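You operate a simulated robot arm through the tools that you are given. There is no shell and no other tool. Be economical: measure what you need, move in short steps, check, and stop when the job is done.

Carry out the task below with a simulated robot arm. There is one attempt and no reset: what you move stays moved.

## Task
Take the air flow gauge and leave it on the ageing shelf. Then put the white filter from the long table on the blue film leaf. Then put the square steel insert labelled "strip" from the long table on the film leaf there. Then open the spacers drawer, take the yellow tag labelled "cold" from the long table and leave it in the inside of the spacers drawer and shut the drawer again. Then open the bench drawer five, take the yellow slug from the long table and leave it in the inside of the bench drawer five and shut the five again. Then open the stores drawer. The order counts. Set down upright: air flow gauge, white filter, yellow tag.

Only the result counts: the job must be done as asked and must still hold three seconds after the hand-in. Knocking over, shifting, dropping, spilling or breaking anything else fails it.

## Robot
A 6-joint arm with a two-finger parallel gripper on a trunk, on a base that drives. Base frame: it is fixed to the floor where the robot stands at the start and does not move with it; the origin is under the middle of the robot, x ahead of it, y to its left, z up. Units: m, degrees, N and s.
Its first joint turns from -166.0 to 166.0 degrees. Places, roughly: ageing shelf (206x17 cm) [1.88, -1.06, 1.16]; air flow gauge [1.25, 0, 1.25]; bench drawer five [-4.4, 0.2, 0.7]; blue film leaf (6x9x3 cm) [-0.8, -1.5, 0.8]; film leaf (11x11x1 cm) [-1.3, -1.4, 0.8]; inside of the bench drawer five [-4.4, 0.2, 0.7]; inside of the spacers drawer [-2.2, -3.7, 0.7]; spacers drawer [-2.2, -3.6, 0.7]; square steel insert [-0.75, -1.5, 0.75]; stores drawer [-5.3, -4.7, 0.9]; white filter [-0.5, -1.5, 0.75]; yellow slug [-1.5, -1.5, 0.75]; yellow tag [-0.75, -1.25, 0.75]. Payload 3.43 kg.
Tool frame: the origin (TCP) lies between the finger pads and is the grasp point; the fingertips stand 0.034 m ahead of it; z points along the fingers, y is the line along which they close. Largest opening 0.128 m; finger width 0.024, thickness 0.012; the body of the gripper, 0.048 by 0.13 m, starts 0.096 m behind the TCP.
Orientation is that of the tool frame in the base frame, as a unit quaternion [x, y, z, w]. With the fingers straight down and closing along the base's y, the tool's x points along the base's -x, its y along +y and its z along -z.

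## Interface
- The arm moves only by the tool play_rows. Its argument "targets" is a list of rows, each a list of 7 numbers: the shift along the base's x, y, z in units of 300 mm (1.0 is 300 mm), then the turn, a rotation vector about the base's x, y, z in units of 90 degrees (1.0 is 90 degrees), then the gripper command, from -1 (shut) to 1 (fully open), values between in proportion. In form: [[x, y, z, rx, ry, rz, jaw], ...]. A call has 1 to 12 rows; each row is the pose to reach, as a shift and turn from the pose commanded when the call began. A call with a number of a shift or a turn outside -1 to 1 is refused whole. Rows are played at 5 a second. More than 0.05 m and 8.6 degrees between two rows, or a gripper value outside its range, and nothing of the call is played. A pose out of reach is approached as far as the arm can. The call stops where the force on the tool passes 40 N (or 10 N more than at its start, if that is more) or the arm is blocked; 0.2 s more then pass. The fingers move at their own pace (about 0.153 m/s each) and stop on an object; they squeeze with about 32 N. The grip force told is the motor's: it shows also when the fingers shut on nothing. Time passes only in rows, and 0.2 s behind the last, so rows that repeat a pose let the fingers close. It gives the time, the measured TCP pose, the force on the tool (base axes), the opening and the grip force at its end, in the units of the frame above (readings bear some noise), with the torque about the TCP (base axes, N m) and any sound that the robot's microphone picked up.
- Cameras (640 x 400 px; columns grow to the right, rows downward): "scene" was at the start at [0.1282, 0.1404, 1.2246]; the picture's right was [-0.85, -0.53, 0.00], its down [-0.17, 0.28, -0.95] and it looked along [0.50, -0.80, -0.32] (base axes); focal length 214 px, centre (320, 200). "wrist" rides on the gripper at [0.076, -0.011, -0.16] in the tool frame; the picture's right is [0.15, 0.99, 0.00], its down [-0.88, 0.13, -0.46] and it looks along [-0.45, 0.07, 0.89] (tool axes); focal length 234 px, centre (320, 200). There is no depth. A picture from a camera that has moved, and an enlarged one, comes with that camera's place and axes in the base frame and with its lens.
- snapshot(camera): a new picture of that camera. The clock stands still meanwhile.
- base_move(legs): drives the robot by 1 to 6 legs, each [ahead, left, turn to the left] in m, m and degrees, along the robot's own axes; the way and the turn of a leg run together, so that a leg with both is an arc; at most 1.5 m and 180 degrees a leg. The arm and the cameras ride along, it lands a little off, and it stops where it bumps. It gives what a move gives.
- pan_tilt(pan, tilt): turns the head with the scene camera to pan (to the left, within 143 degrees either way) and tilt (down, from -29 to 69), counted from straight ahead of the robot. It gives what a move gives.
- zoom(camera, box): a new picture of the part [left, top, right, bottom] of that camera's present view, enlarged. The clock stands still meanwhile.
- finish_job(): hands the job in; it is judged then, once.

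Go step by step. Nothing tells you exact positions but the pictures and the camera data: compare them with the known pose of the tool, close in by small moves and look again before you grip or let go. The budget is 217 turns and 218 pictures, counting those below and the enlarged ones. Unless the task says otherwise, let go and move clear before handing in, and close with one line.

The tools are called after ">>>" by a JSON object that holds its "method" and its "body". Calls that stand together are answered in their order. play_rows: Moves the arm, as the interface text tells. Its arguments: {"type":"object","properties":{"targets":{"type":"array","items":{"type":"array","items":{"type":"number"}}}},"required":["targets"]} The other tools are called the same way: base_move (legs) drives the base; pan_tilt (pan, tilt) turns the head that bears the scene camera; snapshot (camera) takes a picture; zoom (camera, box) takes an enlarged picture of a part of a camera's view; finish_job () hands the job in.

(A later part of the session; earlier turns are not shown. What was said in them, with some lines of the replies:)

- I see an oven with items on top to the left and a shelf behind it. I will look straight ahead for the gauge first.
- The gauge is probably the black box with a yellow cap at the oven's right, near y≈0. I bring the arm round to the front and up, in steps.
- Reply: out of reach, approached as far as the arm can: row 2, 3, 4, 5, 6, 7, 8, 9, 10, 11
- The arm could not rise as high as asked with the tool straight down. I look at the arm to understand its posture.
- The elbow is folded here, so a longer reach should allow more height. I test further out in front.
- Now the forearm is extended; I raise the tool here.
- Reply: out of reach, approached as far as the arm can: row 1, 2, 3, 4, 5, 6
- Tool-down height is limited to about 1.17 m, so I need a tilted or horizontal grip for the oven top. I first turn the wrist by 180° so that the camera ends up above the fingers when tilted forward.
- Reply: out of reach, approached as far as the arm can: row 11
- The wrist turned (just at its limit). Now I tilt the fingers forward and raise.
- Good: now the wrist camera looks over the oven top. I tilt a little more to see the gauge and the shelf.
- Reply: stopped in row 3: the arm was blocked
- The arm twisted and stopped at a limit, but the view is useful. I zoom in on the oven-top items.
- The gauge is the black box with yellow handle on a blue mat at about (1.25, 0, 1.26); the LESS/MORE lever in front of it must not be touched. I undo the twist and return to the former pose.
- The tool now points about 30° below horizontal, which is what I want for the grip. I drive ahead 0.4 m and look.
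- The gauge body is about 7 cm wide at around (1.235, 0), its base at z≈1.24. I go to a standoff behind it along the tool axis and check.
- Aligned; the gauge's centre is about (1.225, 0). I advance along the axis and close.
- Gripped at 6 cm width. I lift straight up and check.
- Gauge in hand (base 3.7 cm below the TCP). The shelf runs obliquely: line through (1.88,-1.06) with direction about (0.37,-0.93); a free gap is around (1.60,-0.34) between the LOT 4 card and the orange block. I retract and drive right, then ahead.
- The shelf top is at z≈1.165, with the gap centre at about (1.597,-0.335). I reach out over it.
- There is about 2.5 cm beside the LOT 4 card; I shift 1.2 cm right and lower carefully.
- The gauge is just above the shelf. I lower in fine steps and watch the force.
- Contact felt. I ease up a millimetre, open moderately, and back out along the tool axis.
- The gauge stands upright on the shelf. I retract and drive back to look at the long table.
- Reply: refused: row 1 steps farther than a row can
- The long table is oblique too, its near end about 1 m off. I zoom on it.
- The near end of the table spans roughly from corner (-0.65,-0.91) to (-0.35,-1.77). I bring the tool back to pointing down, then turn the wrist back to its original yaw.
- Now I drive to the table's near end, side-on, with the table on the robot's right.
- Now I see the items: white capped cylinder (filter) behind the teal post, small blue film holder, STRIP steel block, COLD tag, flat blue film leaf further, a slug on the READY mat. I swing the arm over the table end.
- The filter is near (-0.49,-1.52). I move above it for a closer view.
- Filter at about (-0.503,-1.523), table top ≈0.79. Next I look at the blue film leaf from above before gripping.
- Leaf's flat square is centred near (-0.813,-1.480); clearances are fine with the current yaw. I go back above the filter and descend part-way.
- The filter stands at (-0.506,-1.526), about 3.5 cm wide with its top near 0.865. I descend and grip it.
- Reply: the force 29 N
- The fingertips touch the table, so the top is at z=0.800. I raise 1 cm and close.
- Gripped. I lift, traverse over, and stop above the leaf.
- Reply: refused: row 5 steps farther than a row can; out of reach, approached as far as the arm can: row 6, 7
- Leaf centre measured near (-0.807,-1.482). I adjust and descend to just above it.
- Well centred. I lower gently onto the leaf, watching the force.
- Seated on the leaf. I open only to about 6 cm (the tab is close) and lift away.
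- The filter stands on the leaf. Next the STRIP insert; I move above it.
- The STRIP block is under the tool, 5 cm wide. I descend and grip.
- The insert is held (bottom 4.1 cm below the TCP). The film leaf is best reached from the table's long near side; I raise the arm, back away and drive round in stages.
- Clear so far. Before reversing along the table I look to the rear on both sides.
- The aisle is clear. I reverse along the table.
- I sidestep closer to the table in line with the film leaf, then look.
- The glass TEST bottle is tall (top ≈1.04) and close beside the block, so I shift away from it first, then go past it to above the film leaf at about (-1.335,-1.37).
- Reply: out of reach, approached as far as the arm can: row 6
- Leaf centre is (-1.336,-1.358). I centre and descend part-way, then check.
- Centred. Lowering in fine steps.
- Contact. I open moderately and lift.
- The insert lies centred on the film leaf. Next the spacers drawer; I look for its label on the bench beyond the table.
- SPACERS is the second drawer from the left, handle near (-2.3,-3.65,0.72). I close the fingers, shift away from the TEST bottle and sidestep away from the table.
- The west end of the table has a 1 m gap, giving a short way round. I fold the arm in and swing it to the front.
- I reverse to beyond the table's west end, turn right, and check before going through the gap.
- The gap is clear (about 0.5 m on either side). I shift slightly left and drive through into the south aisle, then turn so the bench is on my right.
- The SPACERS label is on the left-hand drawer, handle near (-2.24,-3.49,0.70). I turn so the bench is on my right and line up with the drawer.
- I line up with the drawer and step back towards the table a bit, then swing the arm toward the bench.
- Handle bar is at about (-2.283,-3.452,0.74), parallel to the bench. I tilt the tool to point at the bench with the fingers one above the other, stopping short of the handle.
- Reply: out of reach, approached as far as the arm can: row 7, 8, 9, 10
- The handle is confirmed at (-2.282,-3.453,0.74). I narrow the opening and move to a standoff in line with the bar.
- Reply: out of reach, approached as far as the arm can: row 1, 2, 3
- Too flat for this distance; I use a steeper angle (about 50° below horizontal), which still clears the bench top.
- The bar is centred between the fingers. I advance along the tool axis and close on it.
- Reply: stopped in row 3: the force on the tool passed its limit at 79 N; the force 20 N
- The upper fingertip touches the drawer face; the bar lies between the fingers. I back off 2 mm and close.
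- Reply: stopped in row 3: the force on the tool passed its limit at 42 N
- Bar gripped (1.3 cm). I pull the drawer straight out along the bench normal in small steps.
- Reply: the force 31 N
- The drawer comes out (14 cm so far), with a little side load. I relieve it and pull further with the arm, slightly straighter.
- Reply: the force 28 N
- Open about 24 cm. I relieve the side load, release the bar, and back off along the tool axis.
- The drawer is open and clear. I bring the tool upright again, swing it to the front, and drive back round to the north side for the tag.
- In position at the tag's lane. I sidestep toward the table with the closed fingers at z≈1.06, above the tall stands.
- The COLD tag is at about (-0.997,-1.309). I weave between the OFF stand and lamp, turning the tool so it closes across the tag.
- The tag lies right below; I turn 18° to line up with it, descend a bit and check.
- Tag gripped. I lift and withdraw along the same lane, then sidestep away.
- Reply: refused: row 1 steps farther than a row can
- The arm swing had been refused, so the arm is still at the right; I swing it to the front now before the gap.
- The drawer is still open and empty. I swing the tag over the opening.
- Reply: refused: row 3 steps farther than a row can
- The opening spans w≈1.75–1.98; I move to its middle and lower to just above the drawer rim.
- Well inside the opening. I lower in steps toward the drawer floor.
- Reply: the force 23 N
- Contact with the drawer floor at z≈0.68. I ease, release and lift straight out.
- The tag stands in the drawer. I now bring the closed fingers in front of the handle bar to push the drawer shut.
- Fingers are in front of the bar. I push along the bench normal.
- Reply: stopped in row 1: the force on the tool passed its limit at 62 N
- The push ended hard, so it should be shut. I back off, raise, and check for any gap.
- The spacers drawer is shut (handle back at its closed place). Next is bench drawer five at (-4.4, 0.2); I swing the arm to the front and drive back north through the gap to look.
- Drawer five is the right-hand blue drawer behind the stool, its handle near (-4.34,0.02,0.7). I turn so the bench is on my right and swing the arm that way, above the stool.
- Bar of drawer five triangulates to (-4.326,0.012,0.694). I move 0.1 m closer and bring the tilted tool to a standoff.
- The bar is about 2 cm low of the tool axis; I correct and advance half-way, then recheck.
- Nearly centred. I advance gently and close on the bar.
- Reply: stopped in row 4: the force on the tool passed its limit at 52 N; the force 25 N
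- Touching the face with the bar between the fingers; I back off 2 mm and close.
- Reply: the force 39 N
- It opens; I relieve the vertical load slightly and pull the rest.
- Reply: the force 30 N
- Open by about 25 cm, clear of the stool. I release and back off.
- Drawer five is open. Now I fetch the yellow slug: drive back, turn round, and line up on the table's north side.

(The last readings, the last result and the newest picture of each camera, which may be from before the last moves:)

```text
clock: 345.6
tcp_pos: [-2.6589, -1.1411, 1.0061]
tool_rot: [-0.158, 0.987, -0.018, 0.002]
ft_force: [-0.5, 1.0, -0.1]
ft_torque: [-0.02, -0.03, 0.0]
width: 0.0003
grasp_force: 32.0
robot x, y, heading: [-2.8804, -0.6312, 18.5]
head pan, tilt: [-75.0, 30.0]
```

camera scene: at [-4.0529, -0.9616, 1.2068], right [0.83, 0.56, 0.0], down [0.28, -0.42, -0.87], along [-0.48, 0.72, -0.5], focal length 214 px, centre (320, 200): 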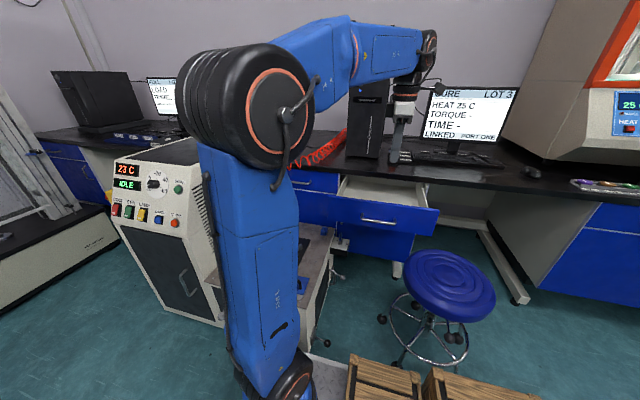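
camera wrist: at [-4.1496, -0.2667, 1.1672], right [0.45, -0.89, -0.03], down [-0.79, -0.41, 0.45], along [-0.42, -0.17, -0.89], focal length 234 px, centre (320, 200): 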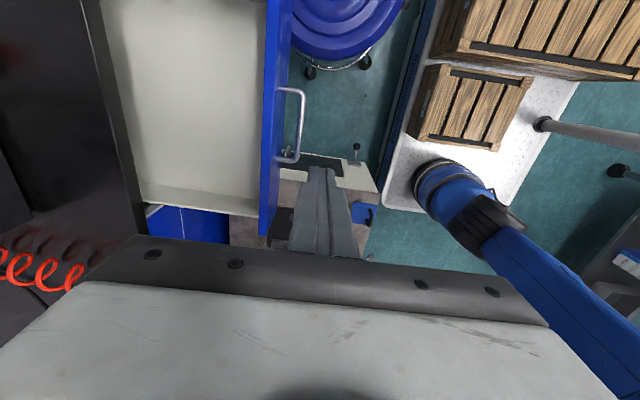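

>>> {"method": "base_move", "body": {"legs": [[1.0, 0, 0], [0, -0.46, 0]]}}

>>> {"method": "snapshot", "body": {"camera": "wrist"}}

>>> {"method": "snapshot", "body": {"camera": "scene"}}

```text
clock: 353.0
tcp_pos: [-1.5844, -1.2674, 1.0055]
tool_rot: [-0.152, 0.988, -0.017, 0.002]
ft_force: [1.0, -0.2, -0.4]
ft_torque: [0.0, 0.02, -0.02]
width: 0.0001
grasp_force: 31.9
robot x, y, heading: [-1.7993, -0.7594, 17.7]
head pan, tilt: [-75.0, 30.0]
```

```text
87 pictures are left
camera wrist: at [-1.6548, -1.2948, 1.1664], right [-0.43, 0.9, -0.04], down [0.8, 0.4, 0.45], along [0.42, 0.17, -0.89], focal length 234 px, centre (320, 200)
```

wrist: 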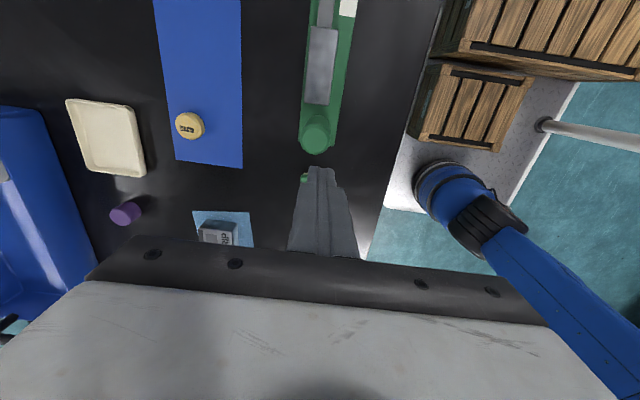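

```text
86 pictures are left
camera scene: at [-1.7408, -0.5991, 1.2068], right [-0.84, -0.54, 0.0], down [-0.27, 0.42, -0.87], along [0.47, -0.73, -0.5], focal length 214 px, centre (320, 200)
```

scene: 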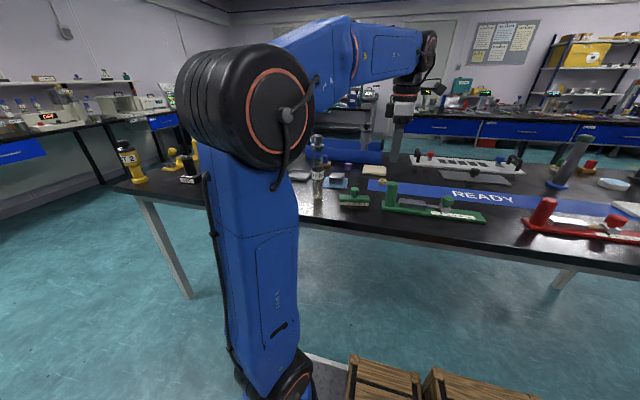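

The slug is at (-1.515,-1.454). I move above it and lower.

>>> {"method": "play_rows", "body": {"targets": [[0.05, -0.14, 0, 0, 0, 0, -0.2], [0.1, -0.28, 0, 0, 0, 0, 0], [0.15, -0.42, 0, 0, 0, 0, 0], [0.2, -0.55, -0.03, 0, 0, 0, 0], [0.23, -0.623, -0.15, 0, 0, 0, 0], [0.23, -0.623, -0.27, 0, 0, 0, 0]]}}

>>> {"method": "snapshot", "body": {"camera": "wrist"}}

```text
clock: 354.4
tcp_pos: [-1.5141, -1.4546, 0.9262]
tool_rot: [-0.152, 0.988, -0.018, 0.002]
ft_force: [0.3, 0.6, 0.3]
ft_torque: [0.0, 0.01, 0.03]
width: 0.0639
grasp_force: 0.0
robot x, y, heading: [-1.7941, -0.753, 17.7]
head pan, tilt: [-75.0, 30.0]
```

```text
85 pictures are left
camera wrist: at [-1.5863, -1.4821, 1.0872], right [-0.43, 0.9, -0.04], down [0.8, 0.4, 0.45], along [0.42, 0.17, -0.89], focal length 234 px, centre (320, 200)
```

wrist: 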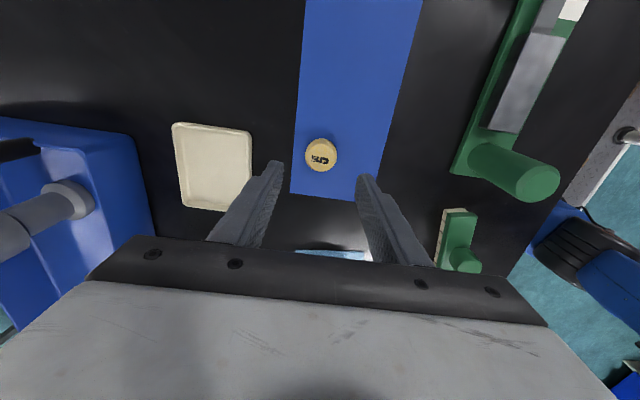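

>>> {"method": "play_rows", "body": {"targets": [[0, 0, -0.13, 0, 0, 0, 0], [0, 0, -0.25, 0, 0, 0, 0], [0, 0, -0.292, 0, 0, 0, 0], [0, 0, -0.292, 0, 0, 0, -1], [0, 0, -0.292, 0, 0, 0, -1], [0, 0, -0.292, 0, 0, 0, -1]]}}

>>> {"method": "snapshot", "body": {"camera": "wrist"}}

```text
clock: 355.8
tcp_pos: [-1.5159, -1.4531, 0.836]
tool_rot: [-0.151, 0.988, -0.018, 0.003]
ft_force: [0.4, -0.5, 0.1]
ft_torque: [-0.02, -0.05, -0.01]
width: 0.0357
grasp_force: 31.9
robot x, y, heading: [-1.7968, -0.7569, 17.8]
head pan, tilt: [-75.0, 30.0]
```

```text
84 pictures are left
camera wrist: at [-1.587, -1.4814, 0.9978], right [-0.44, 0.9, -0.04], down [0.8, 0.4, 0.45], along [0.42, 0.17, -0.89], focal length 234 px, centre (320, 200)
```

wrist: 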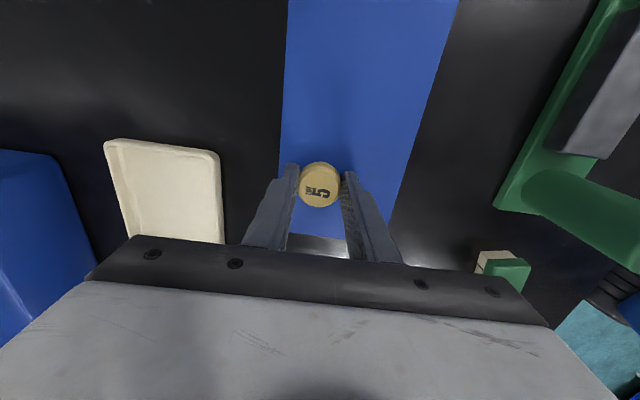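

Slug gripped. I lift, retract and drive back to drawer five.

>>> {"method": "play_rows", "body": {"targets": [[0, 0, 0.15, 0, 0, 0, -1], [0, 0, 0.3, 0, 0, 0, -1], [0, 0, 0.45, 0, 0, 0, -1], [0, 0, 0.58, 0, 0, 0, -1], [-0.05, 0.14, 0.6, 0, 0, 0, -1], [-0.1, 0.28, 0.6, 0, 0, 0, -1], [-0.15, 0.42, 0.6, 0, 0, 0, -1], [-0.2, 0.55, 0.6, 0, 0, 0, -1], [-0.23, 0.623, 0.6, 0, 0, 0, -1]]}}

>>> {"method": "base_move", "body": {"legs": [[0, 0.46, 0], [-1.0, 0, 0], [0, 0, -90], [0, 0, -90]]}}

```text
clock: 357.8
tcp_pos: [-1.5832, -1.2686, 1.0141]
tool_rot: [-0.151, 0.988, -0.017, 0.002]
ft_force: [0.3, 0.5, -1.5]
ft_torque: [0.03, 0.01, 0.03]
width: 0.0357
grasp_force: 32.1
robot x, y, heading: [-1.7979, -0.7593, 17.8]
head pan, tilt: [-75.0, 30.0]
```

```text
clock: 373.1
tcp_pos: [-3.0868, -0.119, 1.0159]
tool_rot: [0.99, 0.137, -0.001, -0.018]
ft_force: [0.5, 0.7, -0.7]
ft_torque: [-0.01, -0.01, 0.0]
width: 0.036
grasp_force: 32.0
robot x, y, heading: [-2.8819, -0.6345, -163.8]
head pan, tilt: [-75.0, 30.0]
```

>>> {"method": "base_move", "body": {"legs": [[0, 0, 2.5], [1.11, 0, 0], [0, -0.2, 0]]}}

>>> {"method": "snapshot", "body": {"camera": "wrist"}}

>>> {"method": "snapshot", "body": {"camera": "scene"}}

```text
clock: 380.4
tcp_pos: [-4.2257, -0.2845, 1.0163]
tool_rot: [0.988, 0.152, -0.002, -0.018]
ft_force: [0.4, -0.1, -0.1]
ft_torque: [0.01, 0.0, 0.0]
width: 0.0356
grasp_force: 32.3
robot x, y, heading: [-4.0134, -0.7983, -161.8]
head pan, tilt: [-75.0, 30.0]
```

```text
83 pictures are left
camera wrist: at [-4.1564, -0.2577, 1.1769], right [0.44, -0.9, -0.04], down [-0.8, -0.41, 0.45], along [-0.42, -0.17, -0.89], focal length 234 px, centre (320, 200)
```

wrist: 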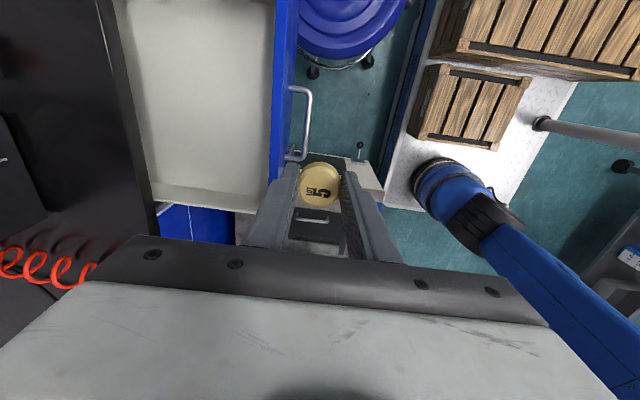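

```text
82 pictures are left
camera scene: at [-4.0675, -0.9547, 1.2068], right [0.84, 0.54, 0.0], down [0.27, -0.42, -0.87], along [-0.47, 0.73, -0.5], focal length 214 px, centre (320, 200)
```

scene: 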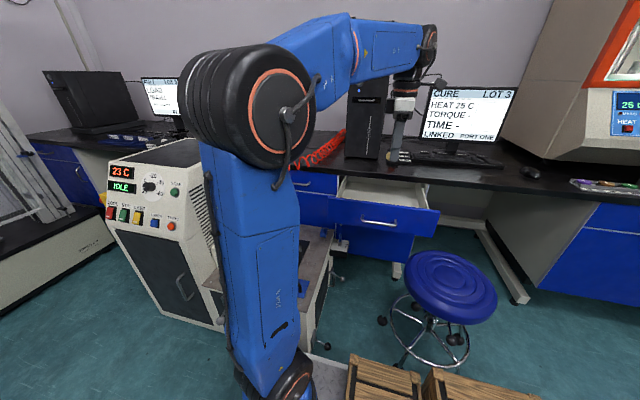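

I bring the slug over the middle of the opening at about (-4.274,-0.053) and lower to the rim.

>>> {"method": "play_rows", "body": {"targets": [[-0.03, 0.15, -0.05, 0, 0, 0, -1], [-0.06, 0.3, -0.1, 0, 0, 0, -1], [-0.09, 0.45, -0.15, 0, 0, 0, -1], [-0.12, 0.6, -0.2, 0, 0, 0, -1], [-0.16, 0.74, -0.25, 0, 0, 0, -1], [-0.16, 0.772, -0.4, 0, 0, 0, -1], [-0.16, 0.772, -0.55, 0, 0, 0, -1], [-0.16, 0.772, -0.65, 0, 0, 0, -1]]}}

>>> {"method": "snapshot", "body": {"camera": "wrist"}}

```text
clock: 382.2
tcp_pos: [-4.2739, -0.0549, 0.8204]
tool_rot: [0.988, 0.152, -0.002, -0.019]
ft_force: [-0.3, 0.8, -0.3]
ft_torque: [0.02, -0.01, 0.02]
width: 0.0357
grasp_force: 32.2
robot x, y, heading: [-4.008, -0.7933, -161.8]
head pan, tilt: [-75.0, 30.0]
```

```text
81 pictures are left
camera wrist: at [-4.2045, -0.0271, 0.9813], right [0.44, -0.9, -0.04], down [-0.8, -0.41, 0.45], along [-0.42, -0.17, -0.89], focal length 234 px, centre (320, 200)
```

wrist: 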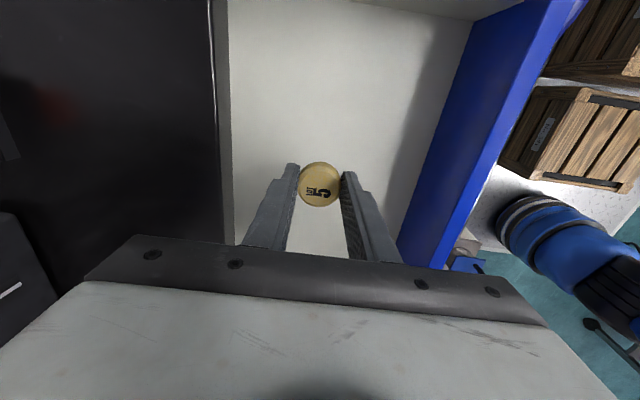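

>>> {"method": "play_rows", "body": {"targets": [[0, 0, -0.14, 0, 0, 0, -1], [0, 0, -0.28, 0, 0, 0, -1], [0, 0, -0.4, 0, 0, 0, -1], [0, 0, -0.45, 0, 0, 0, -1]]}}

>>> {"method": "play_rows", "body": {"targets": [[0, 0, -0.014, 0, 0, 0, -1], [0, 0, -0.028, 0, 0, 0, -1], [0, 0, -0.042, 0, 0, 0, -1]]}}

```text
clock: 383.2
tcp_pos: [-4.2765, -0.0536, 0.6979]
tool_rot: [0.988, 0.153, -0.002, -0.025]
ft_force: [-0.8, 2.7, 14.2]
ft_torque: [-0.2, 0.08, 0.02]
width: 0.0358
grasp_force: 32.0
robot x, y, heading: [-4.0062, -0.7961, -162.1]
head pan, tilt: [-75.0, 30.0]
stopped in row 4: the force on the tool passed its limit at 62 N (the readings are from after the stop); the commanded pose is now the measured one
```

```text
clock: 383.6
tcp_pos: [-4.2775, -0.0513, 0.698]
tool_rot: [0.988, 0.153, -0.002, -0.027]
ft_force: [0.7, 0.5, 12.4]
ft_torque: [-0.15, 0.07, -0.02]
width: 0.0357
grasp_force: 32.0
robot x, y, heading: [-4.0119, -0.7968, -162.0]
head pan, tilt: [-75.0, 30.0]
stopped in row 2: the force on the tool passed its limit at 48 N (the readings are from after the stop); the commanded pose is now the measured one
```

>>> {"method": "snapshot", "body": {"camera": "wrist"}}

>>> {"method": "zoom", "body": {"camera": "scene", "box": [310, 130, 470, 230]}}

```text
80 pictures are left
camera wrist: at [-4.2069, -0.0269, 0.8596], right [0.44, -0.9, -0.05], down [-0.8, -0.41, 0.44], along [-0.42, -0.15, -0.89], focal length 234 px, centre (320, 200)
```

wrist: 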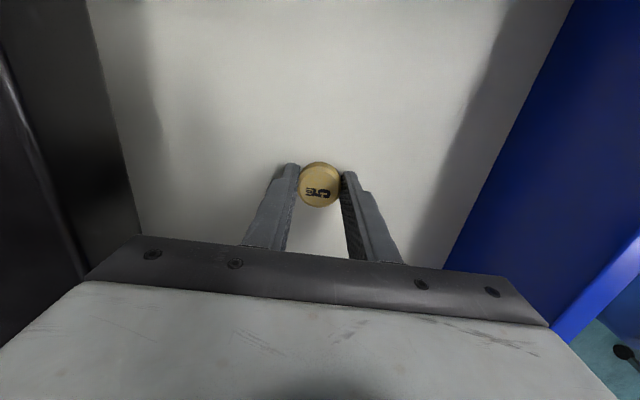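

```text
4.00 times, centred on (390, 180) of scene
camera zoom: at [-4.0675, -0.9549, 1.2068], right [0.84, 0.54, 0.0], down [0.27, -0.42, -0.87], along [-0.47, 0.73, -0.5], focal length 858 px, centre (40, 280)
```

zoom: 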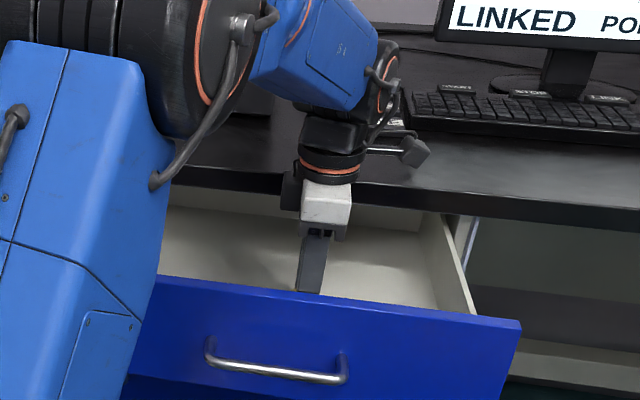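

Contact came a little early; to be sure it is the floor and not the wrist on the bench edge, I shift 3 cm outward and lower again.

>>> {"method": "play_rows", "body": {"targets": [[0, 0, 0.03, 0, 0, 0, -1], [0.032, -0.095, 0.03, 0, 0, 0, -1], [0.032, -0.095, 0.0, 0, 0, 0, -1], [0.032, -0.095, -0.015, 0, 0, 0, -1], [0.032, -0.095, -0.03, 0, 0, 0, -1], [0.032, -0.095, -0.045, 0, 0, 0, -1], [0.032, -0.095, -0.06, 0, 0, 0, -1]]}}

>>> {"method": "snapshot", "body": {"camera": "wrist"}}

```text
clock: 384.6
tcp_pos: [-4.2676, -0.0795, 0.6977]
tool_rot: [0.988, 0.152, 0.0, -0.03]
ft_force: [-1.1, 0.1, 10.4]
ft_torque: [-0.18, 0.05, 0.02]
width: 0.0359
grasp_force: 31.9
robot x, y, heading: [-4.0107, -0.8007, -161.9]
head pan, tilt: [-75.0, 30.0]
stopped in row 5: the force on the tool passed its limit at 48 N (the readings are from after the stop); the commanded pose is now the measured one
```

```text
78 pictures are left
camera wrist: at [-4.1972, -0.0552, 0.8599], right [0.44, -0.9, -0.06], down [-0.8, -0.42, 0.44], along [-0.42, -0.15, -0.9], focal length 234 px, centre (320, 200)
```

wrist: 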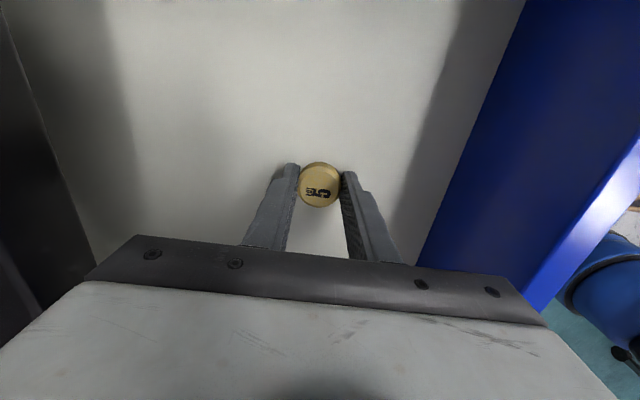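

Same height, so it is the floor. I release and lift out.

>>> {"method": "play_rows", "body": {"targets": [[0, 0, 0.007, 0, 0, 0, -1], [0, 0, 0.007, 0, 0, 0, 0], [0, 0, 0.007, 0, 0, 0, 0], [0, 0, 0.08, 0, 0, 0, 0], [0, 0, 0.2, 0, 0, 0, 0], [0, 0, 0.35, 0, 0, 0, 0], [0, 0, 0.5, 0, 0, 0, 0], [0, 0, 0.65, 0, 0, 0, 0], [0, 0, 0.8, 0, 0, 0, -0.5], [0, 0, 0.93, 0, 0, 0, -1]]}}

>>> {"method": "snapshot", "body": {"camera": "wrist"}}

```text
clock: 386.8
tcp_pos: [-4.2662, -0.0789, 0.9743]
tool_rot: [0.988, 0.152, 0.0, -0.028]
ft_force: [-0.3, -0.4, 0.6]
ft_torque: [-0.06, -0.01, -0.01]
width: 0.0
grasp_force: 32.2
robot x, y, heading: [-4.0097, -0.7972, -161.7]
head pan, tilt: [-75.0, 30.0]
```

```text
77 pictures are left
camera wrist: at [-4.1961, -0.0542, 1.1366], right [0.44, -0.9, -0.05], down [-0.8, -0.41, 0.44], along [-0.42, -0.15, -0.9], focal length 234 px, centre (320, 200)
```

wrist: 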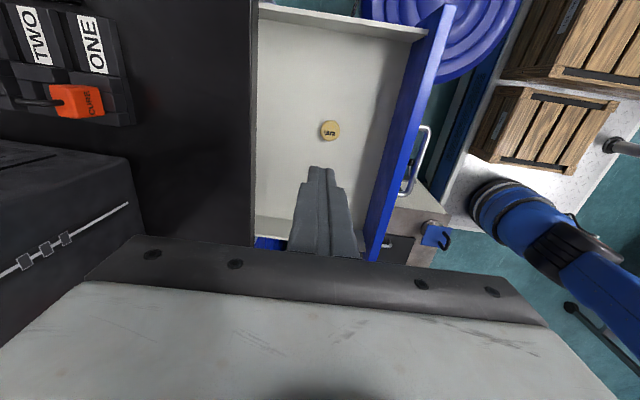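

The slug lies in drawer five. I bring the closed fingers in front of its bar.

>>> {"method": "play_rows", "body": {"targets": [[0.035, -0.14, 0, 0, 0, 0, -1], [0.07, -0.28, 0, 0, 0, 0, -1], [0.105, -0.42, 0, 0, 0, 0, -1], [0.14, -0.56, 0, 0, 0, 0, -1], [0.17, -0.7, 0, 0, 0, 0, -1], [0.197, -0.823, 0, 0, 0, 0, -1], [0.197, -0.823, -0.15, 0, 0, 0, -1], [0.197, -0.823, -0.3, 0, 0, 0, -1], [0.197, -0.823, -0.45, 0, 0, 0, -1], [0.197, -0.823, -0.6, 0, 0, 0, -1], [0.197, -0.823, -0.75, 0, 0, 0, -1], [0.197, -0.823, -0.88, 0, 0, 0, -1]]}}

>>> {"method": "snapshot", "body": {"camera": "wrist"}}

```text
clock: 389.4
tcp_pos: [-4.2058, -0.3257, 0.7104]
tool_rot: [0.988, 0.152, -0.002, -0.029]
ft_force: [-0.1, -0.3, -0.9]
ft_torque: [-0.02, -0.01, -0.06]
width: 0.0
grasp_force: 32.0
robot x, y, heading: [-4.0083, -0.7936, -162.2]
head pan, tilt: [-75.0, 30.0]
```

```text
76 pictures are left
camera wrist: at [-4.1368, -0.3024, 0.8718], right [0.44, -0.9, -0.06], down [-0.8, -0.42, 0.44], along [-0.42, -0.15, -0.9], focal length 234 px, centre (320, 200)
```

wrist: 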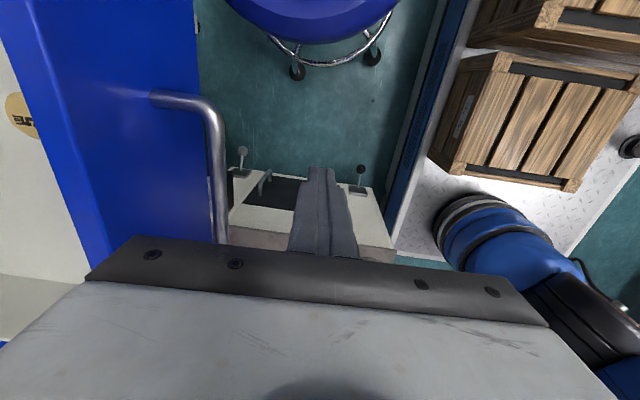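

Now I push it shut.

>>> {"method": "play_rows", "body": {"targets": [[-0.045, 0.13, 0, 0, 0, 0, -1], [-0.09, 0.26, 0, 0, 0, 0, -1], [-0.135, 0.39, 0, 0, 0, 0, -1], [-0.18, 0.52, 0, 0, 0, 0, -1], [-0.22, 0.65, 0, 0, 0, 0, -1], [-0.265, 0.78, 0, 0, 0, 0, -1], [-0.302, 0.89, 0, 0, 0, 0, -1]]}}

>>> {"method": "play_rows", "body": {"targets": [[-0.03, 0.09, 0, 0, 0, 0, -1], [-0.05, 0.14, 0, 0, 0, 0, -1], [-0.06, 0.18, 0, 0, 0, 0, -1], [-0.075, 0.22, 0, 0, 0, 0, -1], [-0.09, 0.26, 0, 0, 0, 0, -1]]}}

>>> {"method": "zoom", "body": {"camera": "scene", "box": [310, 130, 470, 230]}}

```text
clock: 391.0
tcp_pos: [-4.2982, -0.0609, 0.7128]
tool_rot: [0.988, 0.152, -0.001, -0.03]
ft_force: [0.4, -0.1, -0.1]
ft_torque: [0.07, 0.01, 0.0]
width: 0.0004
grasp_force: 32.0
robot x, y, heading: [-4.0071, -0.796, -162.1]
head pan, tilt: [-75.0, 30.0]
```

```text
clock: 391.6
tcp_pos: [-4.3108, -0.0265, 0.7107]
tool_rot: [0.988, 0.152, -0.001, -0.023]
ft_force: [1.6, -15.2, 7.4]
ft_torque: [-0.06, 0.1, 0.18]
width: 0.0002
grasp_force: 32.3
robot x, y, heading: [-4.0079, -0.7942, -161.8]
head pan, tilt: [-75.0, 30.0]
stopped in row 3: the force on the tool passed its limit at 65 N (the readings are from after the stop); the commanded pose is now the measured one
```

```text
4.00 times, centred on (390, 180) of scene
camera zoom: at [-4.0673, -0.9556, 1.2068], right [0.84, 0.54, 0.0], down [0.27, -0.42, -0.87], along [-0.47, 0.73, -0.5], focal length 858 px, centre (40, 280)
```

zoom: 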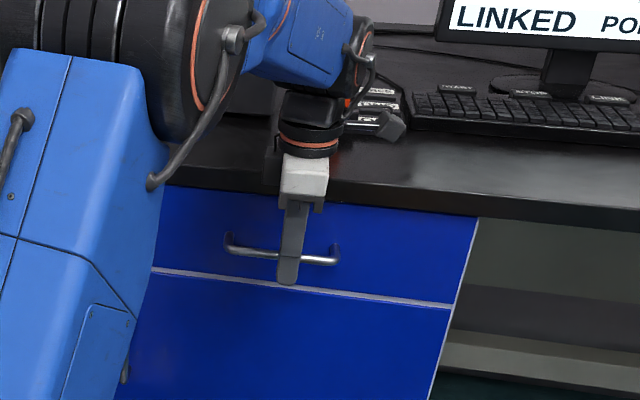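

Appears shut. I back off, raise, and check.

>>> {"method": "play_rows", "body": {"targets": [[0.04, -0.12, 0, 0, 0, 0, -1], [0.08, -0.24, 0, 0, 0, 0, -1], [0.12, -0.36, 0.05, 0, 0, 0, -1], [0.15, -0.45, 0.15, 0, 0, 0, -1], [0.15, -0.45, 0.3, 0, 0, 0, -1], [0.15, -0.45, 0.45, 0, 0, 0, -1], [0.15, -0.45, 0.6, 0, 0, 0, -1], [0.15, -0.45, 0.75, 0, 0, 0, -1], [0.15, -0.45, 0.9, 0, 0, 0, -1]]}}

>>> {"method": "zoom", "body": {"camera": "scene", "box": [290, 140, 450, 240]}}

>>> {"method": "snapshot", "body": {"camera": "wrist"}}

```text
clock: 393.6
tcp_pos: [-4.2649, -0.1609, 0.9803]
tool_rot: [0.988, 0.153, -0.001, -0.024]
ft_force: [0.3, 1.1, -0.3]
ft_torque: [0.01, 0.0, -0.01]
width: 0.0
grasp_force: 32.7
robot x, y, heading: [-4.0072, -0.7981, -162.2]
head pan, tilt: [-75.0, 30.0]
```

```text
4.00 times, centred on (370, 190) of scene
camera zoom: at [-4.0675, -0.9547, 1.2069], right [0.84, 0.54, 0.0], down [0.27, -0.42, -0.87], along [-0.47, 0.73, -0.5], focal length 858 px, centre (120, 240)
```

zoom: 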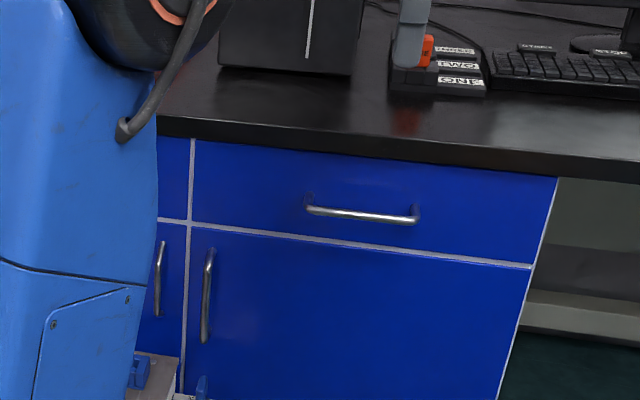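

```text
73 pictures are left
camera wrist: at [-4.1962, -0.1349, 1.1426], right [0.44, -0.9, -0.04], down [-0.8, -0.41, 0.44], along [-0.42, -0.16, -0.89], focal length 234 px, centre (320, 200)
```

wrist: 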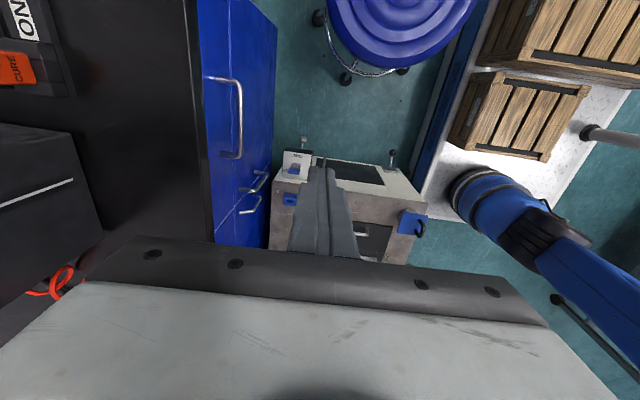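

Drawer five is shut flush. The stores drawer is in the blue cabinet to the south-west, at (-5.3,-4.7). I back away, swing the arm to the front and go through the gap again.

>>> {"method": "base_move", "body": {"legs": [[0, 0.22, 0], [-0.34, 0, 0]]}}

>>> {"method": "play_rows", "body": {"targets": [[-0.107, -0.103, 0.03, 0, 0, 0, -1], [-0.203, -0.21, 0.06, 0, 0, 0, -1], [-0.29, -0.323, 0.09, 0, 0, 0, -1], [-0.367, -0.437, 0.12, 0, 0, 0, -1], [-0.433, -0.557, 0.15, 0, 0, 0, -1], [-0.49, -0.677, 0.18, 0, 0, 0, -1], [-0.54, -0.797, 0.21, 0, 0, 0, -1], [-0.578, -0.92, 0.24, 0, 0, 0, -1]]}}

>>> {"method": "play_rows", "body": {"targets": [[-0.032, -0.12, 0.02, 0, 0, 0, -1], [-0.048, -0.24, 0.04, 0, 0, 0, -1], [-0.058, -0.357, 0.06, 0, 0, 0, -1], [-0.062, -0.473, 0.06, 0, 0, 0, -1]]}}

>>> {"method": "base_move", "body": {"legs": [[0, 0, 90]]}}

>>> {"method": "pan_tilt", "body": {"pan": -20, "tilt": 20}}

>>> {"method": "snapshot", "body": {"camera": "scene"}}

```text
clock: 397.2
tcp_pos: [-3.872, -0.2623, 0.9805]
tool_rot: [0.988, 0.153, -0.001, -0.023]
ft_force: [-0.2, -0.3, 0.8]
ft_torque: [0.02, 0.03, 0.02]
width: 0.0
grasp_force: 31.5
robot x, y, heading: [-3.6171, -0.8961, -161.8]
head pan, tilt: [-75.0, 30.0]
```

```text
clock: 399.0
tcp_pos: [-4.0448, -0.5405, 1.051]
tool_rot: [0.988, 0.152, -0.002, -0.023]
ft_force: [-0.9, -0.3, 0.1]
ft_torque: [-0.04, -0.03, -0.03]
width: 0.0
grasp_force: 31.8
robot x, y, heading: [-3.6156, -0.8992, -162.0]
head pan, tilt: [-75.0, 30.0]
```

```text
clock: 400.0
tcp_pos: [-4.0646, -0.6809, 1.0735]
tool_rot: [0.988, 0.152, 0.001, -0.022]
ft_force: [0.0, 0.2, -1.5]
ft_torque: [-0.01, -0.01, 0.0]
width: 0.0001
grasp_force: 32.6
robot x, y, heading: [-3.6139, -0.899, -161.8]
head pan, tilt: [-75.0, 30.0]
```

```text
clock: 404.2
tcp_pos: [-3.8229, -1.3521, 1.0731]
tool_rot: [0.584, 0.811, -0.017, -0.016]
ft_force: [0.1, 0.7, 0.1]
ft_torque: [0.05, -0.01, 0.0]
width: 0.0001
grasp_force: 31.8
robot x, y, heading: [-3.6128, -0.896, -71.3]
head pan, tilt: [-75.0, 30.0]
```

```text
clock: 405.5
tcp_pos: [-3.8225, -1.3513, 1.0722]
tool_rot: [0.584, 0.811, -0.017, -0.016]
ft_force: [0.0, 0.3, -0.7]
ft_torque: [0.01, -0.02, 0.0]
width: 0.0001
grasp_force: 32.4
robot x, y, heading: [-3.6163, -0.8978, -70.6]
head pan, tilt: [-20.0, 20.0]
```

```text
72 pictures are left
camera scene: at [-3.3827, -0.9955, 1.2229], right [-1.0, 0.02, 0.0], down [0.01, 0.34, -0.94], along [-0.02, -0.94, -0.34], focal length 214 px, centre (320, 200)
```

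scene: 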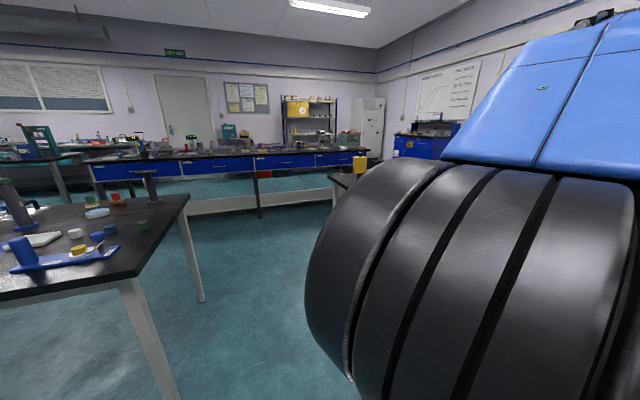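

>>> {"method": "base_move", "body": {"legs": [[0, 0, -1.2], [1.1, 0, 0], [1.15, 0, 0]]}}

>>> {"method": "pan_tilt", "body": {"pan": -100, "tilt": 15}}

>>> {"method": "snapshot", "body": {"camera": "scene"}}

```text
clock: 416.9
tcp_pos: [-3.0962, -3.4852, 1.0724]
tool_rot: [0.577, 0.816, -0.019, -0.016]
ft_force: [0.0, -0.1, 0.0]
ft_torque: [0.0, 0.01, 0.0]
width: 0.0
grasp_force: 32.0
robot x, y, heading: [-2.8917, -3.0303, -70.2]
head pan, tilt: [-20.0, 20.0]
```

```text
clock: 418.4
tcp_pos: [-3.0954, -3.485, 1.0735]
tool_rot: [0.577, 0.816, -0.018, -0.016]
ft_force: [0.4, -0.1, 0.3]
ft_torque: [-0.01, 0.0, -0.01]
width: 0.0002
grasp_force: 32.0
robot x, y, heading: [-2.8911, -3.0287, -70.3]
head pan, tilt: [-100.0, 15.0]
```

```text
71 pictures are left
camera scene: at [-2.7524, -3.045, 1.231], right [-0.17, 0.98, 0.0], down [0.26, 0.04, -0.97], along [-0.95, -0.17, -0.26], focal length 214 px, centre (320, 200)
```

scene: 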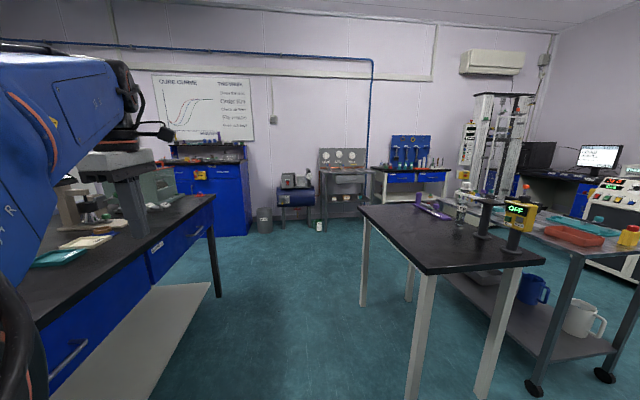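

>>> {"method": "zoom", "body": {"camera": "scene", "box": [140, 110, 300, 210]}}

```text
4.00 times, centred on (220, 160) of scene
camera zoom: at [-2.7524, -3.045, 1.231], right [-0.17, 0.98, 0.0], down [0.26, 0.04, -0.97], along [-0.95, -0.17, -0.26], focal length 858 px, centre (720, 360)
```

zoom: 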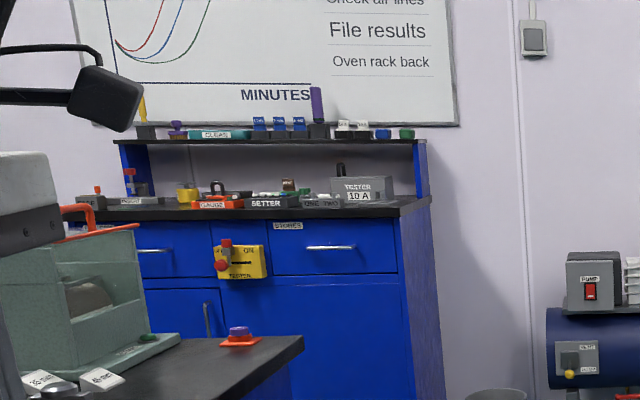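

The stores drawer is the cabinet's right-hand one, handle near (-5.16,-4.69,0.88), facing east. I drive sideways along the aisle toward it.

>>> {"method": "base_move", "body": {"legs": [[0, 0, -1.0], [0.08, 0, 0], [0, -1.0, 0], [0, -0.9, 0]]}}

>>> {"method": "pan_tilt", "body": {"pan": -75, "tilt": 20}}

>>> {"method": "snapshot", "body": {"camera": "scene"}}

```text
clock: 428.9
tcp_pos: [-4.8737, -4.1733, 1.0734]
tool_rot: [0.585, 0.811, -0.017, -0.016]
ft_force: [0.0, 0.0, -0.4]
ft_torque: [-0.02, 0.01, 0.02]
width: 0.0
grasp_force: 32.0
robot x, y, heading: [-4.6653, -3.721, -71.2]
head pan, tilt: [-100.0, 15.0]
```

```text
clock: 429.8
tcp_pos: [-4.8752, -4.1726, 1.0729]
tool_rot: [0.585, 0.811, -0.018, -0.016]
ft_force: [-0.4, 0.8, -0.8]
ft_torque: [0.03, 0.01, -0.01]
width: 0.0003
grasp_force: 32.0
robot x, y, heading: [-4.663, -3.7201, -71.3]
head pan, tilt: [-75.0, 20.0]
```

```text
69 pictures are left
camera scene: at [-4.5083, -3.7759, 1.2229], right [-0.56, 0.83, 0.0], down [0.28, 0.19, -0.94], along [-0.78, -0.52, -0.34], focal length 214 px, centre (320, 200)
```

scene: 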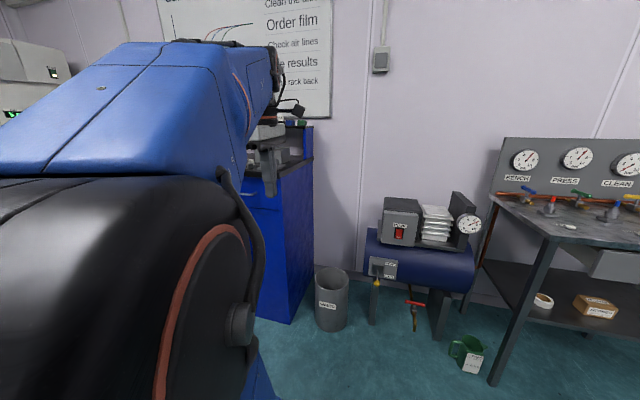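

>>> {"method": "base_move", "body": {"legs": [[0, -0.1, 0], [0.33, 0, 0]]}}

>>> {"method": "pan_tilt", "body": {"pan": -60, "tilt": 20}}

>>> {"method": "snapshot", "body": {"camera": "scene"}}

>>> {"method": "snapshot", "body": {"camera": "wrist"}}

```text
clock: 432.8
tcp_pos: [-4.8579, -4.5216, 1.0728]
tool_rot: [0.584, 0.811, -0.018, -0.016]
ft_force: [-0.1, -0.1, -0.6]
ft_torque: [0.0, -0.02, -0.02]
width: 0.0
grasp_force: 32.3
robot x, y, heading: [-4.6475, -4.0685, -71.0]
head pan, tilt: [-75.0, 20.0]
```

```text
clock: 433.6
tcp_pos: [-4.859, -4.5216, 1.074]
tool_rot: [0.584, 0.811, -0.017, -0.016]
ft_force: [0.2, -0.9, -0.1]
ft_torque: [0.01, 0.04, 0.0]
width: 0.0002
grasp_force: 32.3
robot x, y, heading: [-4.6477, -4.0677, -70.9]
head pan, tilt: [-60.0, 20.0]
```

```text
68 pictures are left
camera scene: at [-4.4774, -4.1421, 1.2229], right [-0.75, 0.66, 0.0], down [0.22, 0.26, -0.94], along [-0.62, -0.71, -0.34], focal length 214 px, centre (320, 200)
```

scene: 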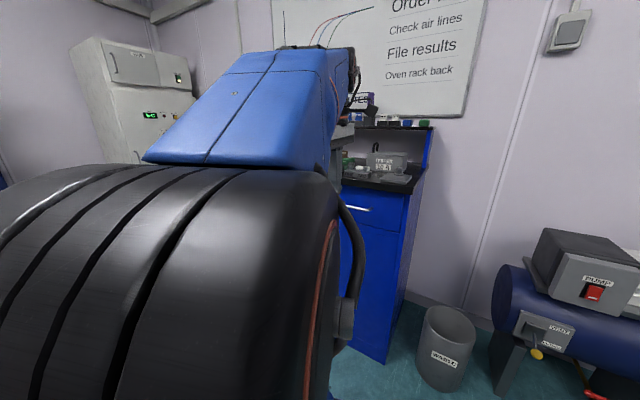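

```text
67 pictures are left
camera wrist: at [-4.886, -4.4516, 1.2345], right [0.89, 0.45, -0.05], down [0.42, -0.79, 0.44], along [0.17, -0.41, -0.89], focal length 234 px, centre (320, 200)
```

wrist: 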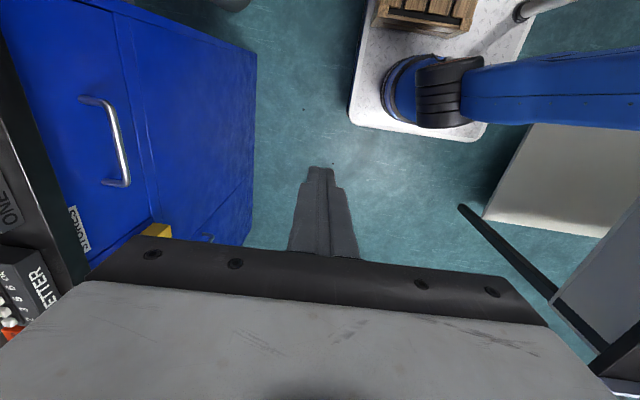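

The bar triangulates to (-5.150,-4.679,0.875). The tool's yaw already suits, so I tilt it toward the cabinet and go to a standoff.

>>> {"method": "play_rows", "body": {"targets": [[-0.12, -0.073, -0.055, -0.022, 0.066, 0, -0.5], [-0.24, -0.146, -0.11, -0.045, 0.132, 0, -0.3], [-0.36, -0.219, -0.17, -0.067, 0.197, 0, -0.3], [-0.48, -0.291, -0.23, -0.09, 0.263, 0, -0.3], [-0.6, -0.364, -0.29, -0.112, 0.329, 0, -0.3], [-0.723, -0.437, -0.35, -0.135, 0.394, 0, -0.3]]}}

>>> {"method": "snapshot", "body": {"camera": "wrist"}}

```text
clock: 435.0
tcp_pos: [-5.0754, -4.6525, 0.9686]
tool_rot: [0.549, 0.762, -0.279, -0.202]
ft_force: [-0.6, -0.1, 0.3]
ft_torque: [-0.02, 0.02, 0.03]
width: 0.0451
grasp_force: 0.0
robot x, y, heading: [-4.6501, -4.0676, -71.1]
head pan, tilt: [-60.0, 20.0]
```

```text
66 pictures are left
camera wrist: at [-5.0102, -4.5499, 1.0986], right [0.67, 0.38, -0.64], down [0.65, -0.71, 0.26], along [-0.35, -0.59, -0.72], focal length 234 px, centre (320, 200)
```

wrist: 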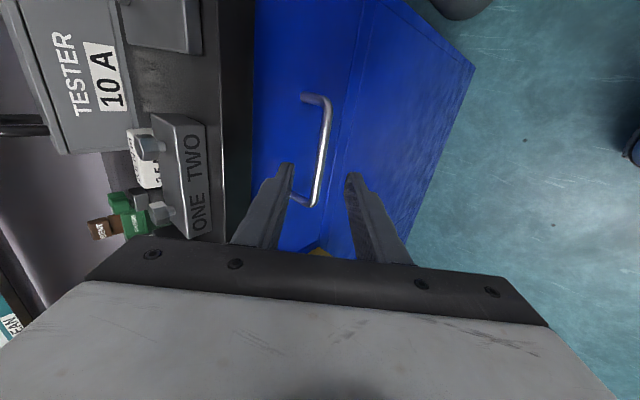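

Bar centred on the tool axis. I advance gently and close.

>>> {"method": "play_rows", "body": {"targets": [[-0.08, -0.026, -0.1, 0, 0, 0, -0.3], [-0.14, -0.046, -0.175, 0, 0, 0, -0.3], [-0.175, -0.058, -0.218, 0, 0, 0, -0.3], [-0.19, -0.062, -0.237, 0, 0, 0, -0.3], [-0.2, -0.066, -0.249, 0, 0, 0, -0.3]]}}

>>> {"method": "snapshot", "body": {"camera": "wrist"}}

```text
clock: 436.2
tcp_pos: [-5.1356, -4.6739, 0.8932]
tool_rot: [0.55, 0.761, -0.279, -0.201]
ft_force: [-0.1, -0.8, -1.0]
ft_torque: [-0.04, -0.01, -0.01]
width: 0.0449
grasp_force: 0.1
robot x, y, heading: [-4.6459, -4.0663, -70.9]
head pan, tilt: [-60.0, 20.0]
```

```text
65 pictures are left
camera wrist: at [-5.07, -4.5708, 1.0233], right [0.67, 0.38, -0.64], down [0.65, -0.71, 0.26], along [-0.35, -0.59, -0.72], focal length 234 px, centre (320, 200)
```

wrist: 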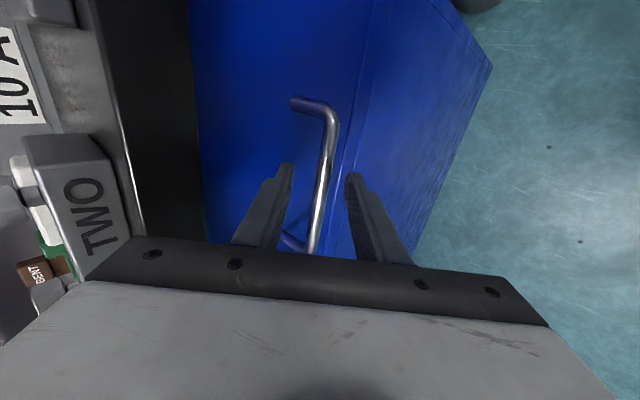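

>>> {"method": "play_rows", "body": {"targets": [[0, 0, 0, 0, 0, 0, -1], [0, 0, 0, 0, 0, 0, -1], [0, 0, 0, 0, 0, 0, -1]]}}

>>> {"method": "play_rows", "body": {"targets": [[0.047, 0.016, 0, 0, 0, 0, -1], [0.126, 0.043, 0, 0, 0, 0, -1], [0.236, 0.08, 0, 0, 0, 0, -1], [0.347, 0.118, 0, 0, 0, 0, -1], [0.441, 0.15, 0, 0, 0, 0, -1]]}}

>>> {"method": "snapshot", "body": {"camera": "wrist"}}

```text
clock: 437.0
tcp_pos: [-5.1339, -4.6722, 0.8924]
tool_rot: [0.549, 0.762, -0.278, -0.201]
ft_force: [7.9, 3.1, -7.3]
ft_torque: [-0.16, -0.27, 0.4]
width: 0.0117
grasp_force: 45.5
robot x, y, heading: [-4.6508, -4.0684, -71.1]
head pan, tilt: [-60.0, 20.0]
```

```text
clock: 438.2
tcp_pos: [-5.0012, -4.63, 0.8926]
tool_rot: [0.55, 0.761, -0.278, -0.201]
ft_force: [4.3, -17.8, -7.5]
ft_torque: [-0.82, -0.32, 1.0]
width: 0.0116
grasp_force: 45.3
robot x, y, heading: [-4.6513, -4.0669, -70.9]
head pan, tilt: [-60.0, 20.0]
```

```text
64 pictures are left
camera wrist: at [-4.9375, -4.5272, 1.0227], right [0.67, 0.38, -0.64], down [0.65, -0.71, 0.26], along [-0.35, -0.59, -0.72], focal length 234 px, centre (320, 200)
```

wrist: 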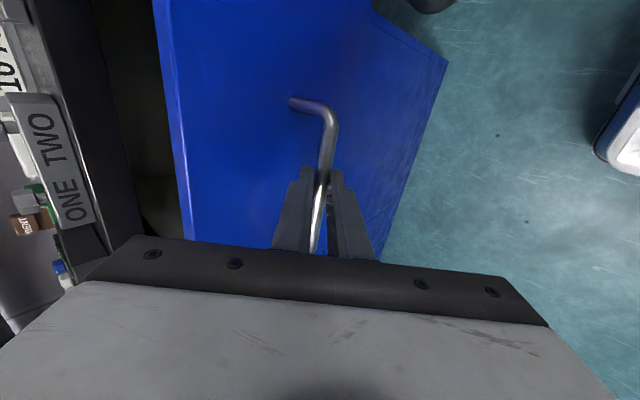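

It opens; I pull out the rest.

>>> {"method": "play_rows", "body": {"targets": [[0.05, 0.005, -0.003, 0, 0, 0, -1], [0.15, 0.038, -0.003, 0, 0, 0, -1], [0.25, 0.072, -0.003, 0, 0, 0, -1], [0.35, 0.106, -0.003, 0, 0, 0, -1], [0.4, 0.123, -0.003, 0, 0, 0, -1]]}}

>>> {"method": "snapshot", "body": {"camera": "wrist"}}

```text
clock: 439.4
tcp_pos: [-4.8908, -4.5937, 0.8907]
tool_rot: [0.551, 0.761, -0.275, -0.205]
ft_force: [-1.8, 5.4, 4.9]
ft_torque: [0.56, 0.28, -0.09]
width: 0.0118
grasp_force: 44.9
robot x, y, heading: [-4.6464, -4.0665, -70.8]
head pan, tilt: [-60.0, 20.0]
stopped in row 5: the force on the tool passed its limit at 59 N (the readings are from after the stop); the commanded pose is now the measured one
```

```text
63 pictures are left
camera wrist: at [-4.8257, -4.4934, 1.0224], right [0.67, 0.38, -0.63], down [0.65, -0.72, 0.26], along [-0.36, -0.58, -0.73], focal length 234 px, centre (320, 200)
```

wrist: 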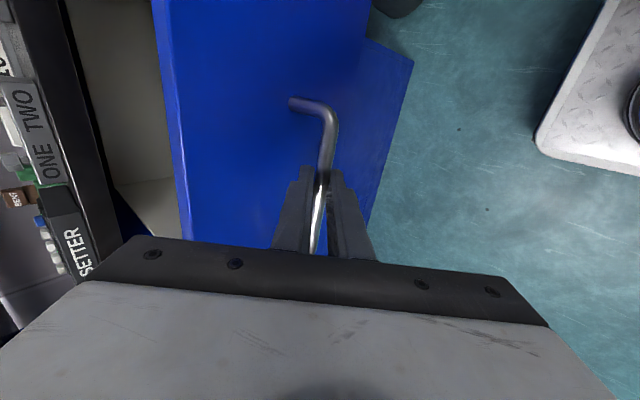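

It reached its end stop, fully open (about 25 cm). I release and move clear.

>>> {"method": "play_rows", "body": {"targets": [[0, 0, 0, 0, 0, 0, -0.4], [0, 0, 0, 0, 0, 0, -0.4], [0.05, 0.017, 0.07, 0, 0, 0, -0.4], [0.1, 0.033, 0.15, 0, 0, 0, -0.4], [0.1, 0.033, 0.3, 0, 0, 0, -0.4], [0.1, 0.033, 0.45, 0, 0, 0, -0.4], [0.1, 0.033, 0.55, 0, 0, 0, -0.4]]}}

>>> {"method": "snapshot", "body": {"camera": "wrist"}}

>>> {"method": "snapshot", "body": {"camera": "scene"}}

```text
clock: 441.0
tcp_pos: [-4.8612, -4.5836, 1.0576]
tool_rot: [0.551, 0.761, -0.274, -0.204]
ft_force: [-0.8, 0.4, -0.7]
ft_torque: [-0.01, 0.03, -0.01]
width: 0.0384
grasp_force: 0.1
robot x, y, heading: [-4.6498, -4.0709, -71.0]
head pan, tilt: [-60.0, 20.0]
```

```text
62 pictures are left
camera wrist: at [-4.7964, -4.4833, 1.1888], right [0.67, 0.38, -0.63], down [0.65, -0.72, 0.26], along [-0.36, -0.58, -0.73], focal length 234 px, centre (320, 200)
```

wrist: 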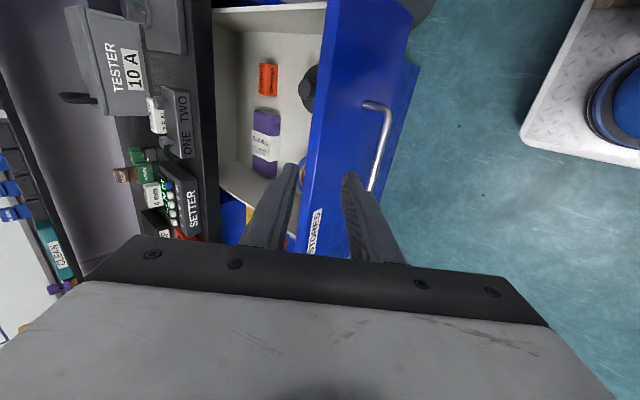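

```text
61 pictures are left
camera scene: at [-4.4772, -4.1423, 1.2229], right [-0.76, 0.66, 0.0], down [0.22, 0.26, -0.94], along [-0.62, -0.71, -0.34], focal length 214 px, centre (320, 200)
```

scene: 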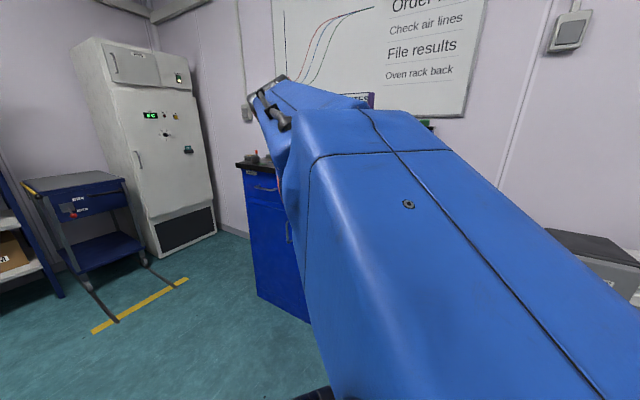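

The STORES drawer stands open, with its label readable and the hand clear. All steps are done in order, so I hand the job in.

>>> {"method": "finish_job", "body": {}}

```text
The job is handed in.
```

All six steps were done in the order you gave: the gauge stands on the ageing shelf, the white filter on the blue film leaf, and the "strip" insert on the film leaf. The "cold" tag is in the shut spacers drawer, the yellow slug is in the shut bench drawer five, and the stores drawer is open.
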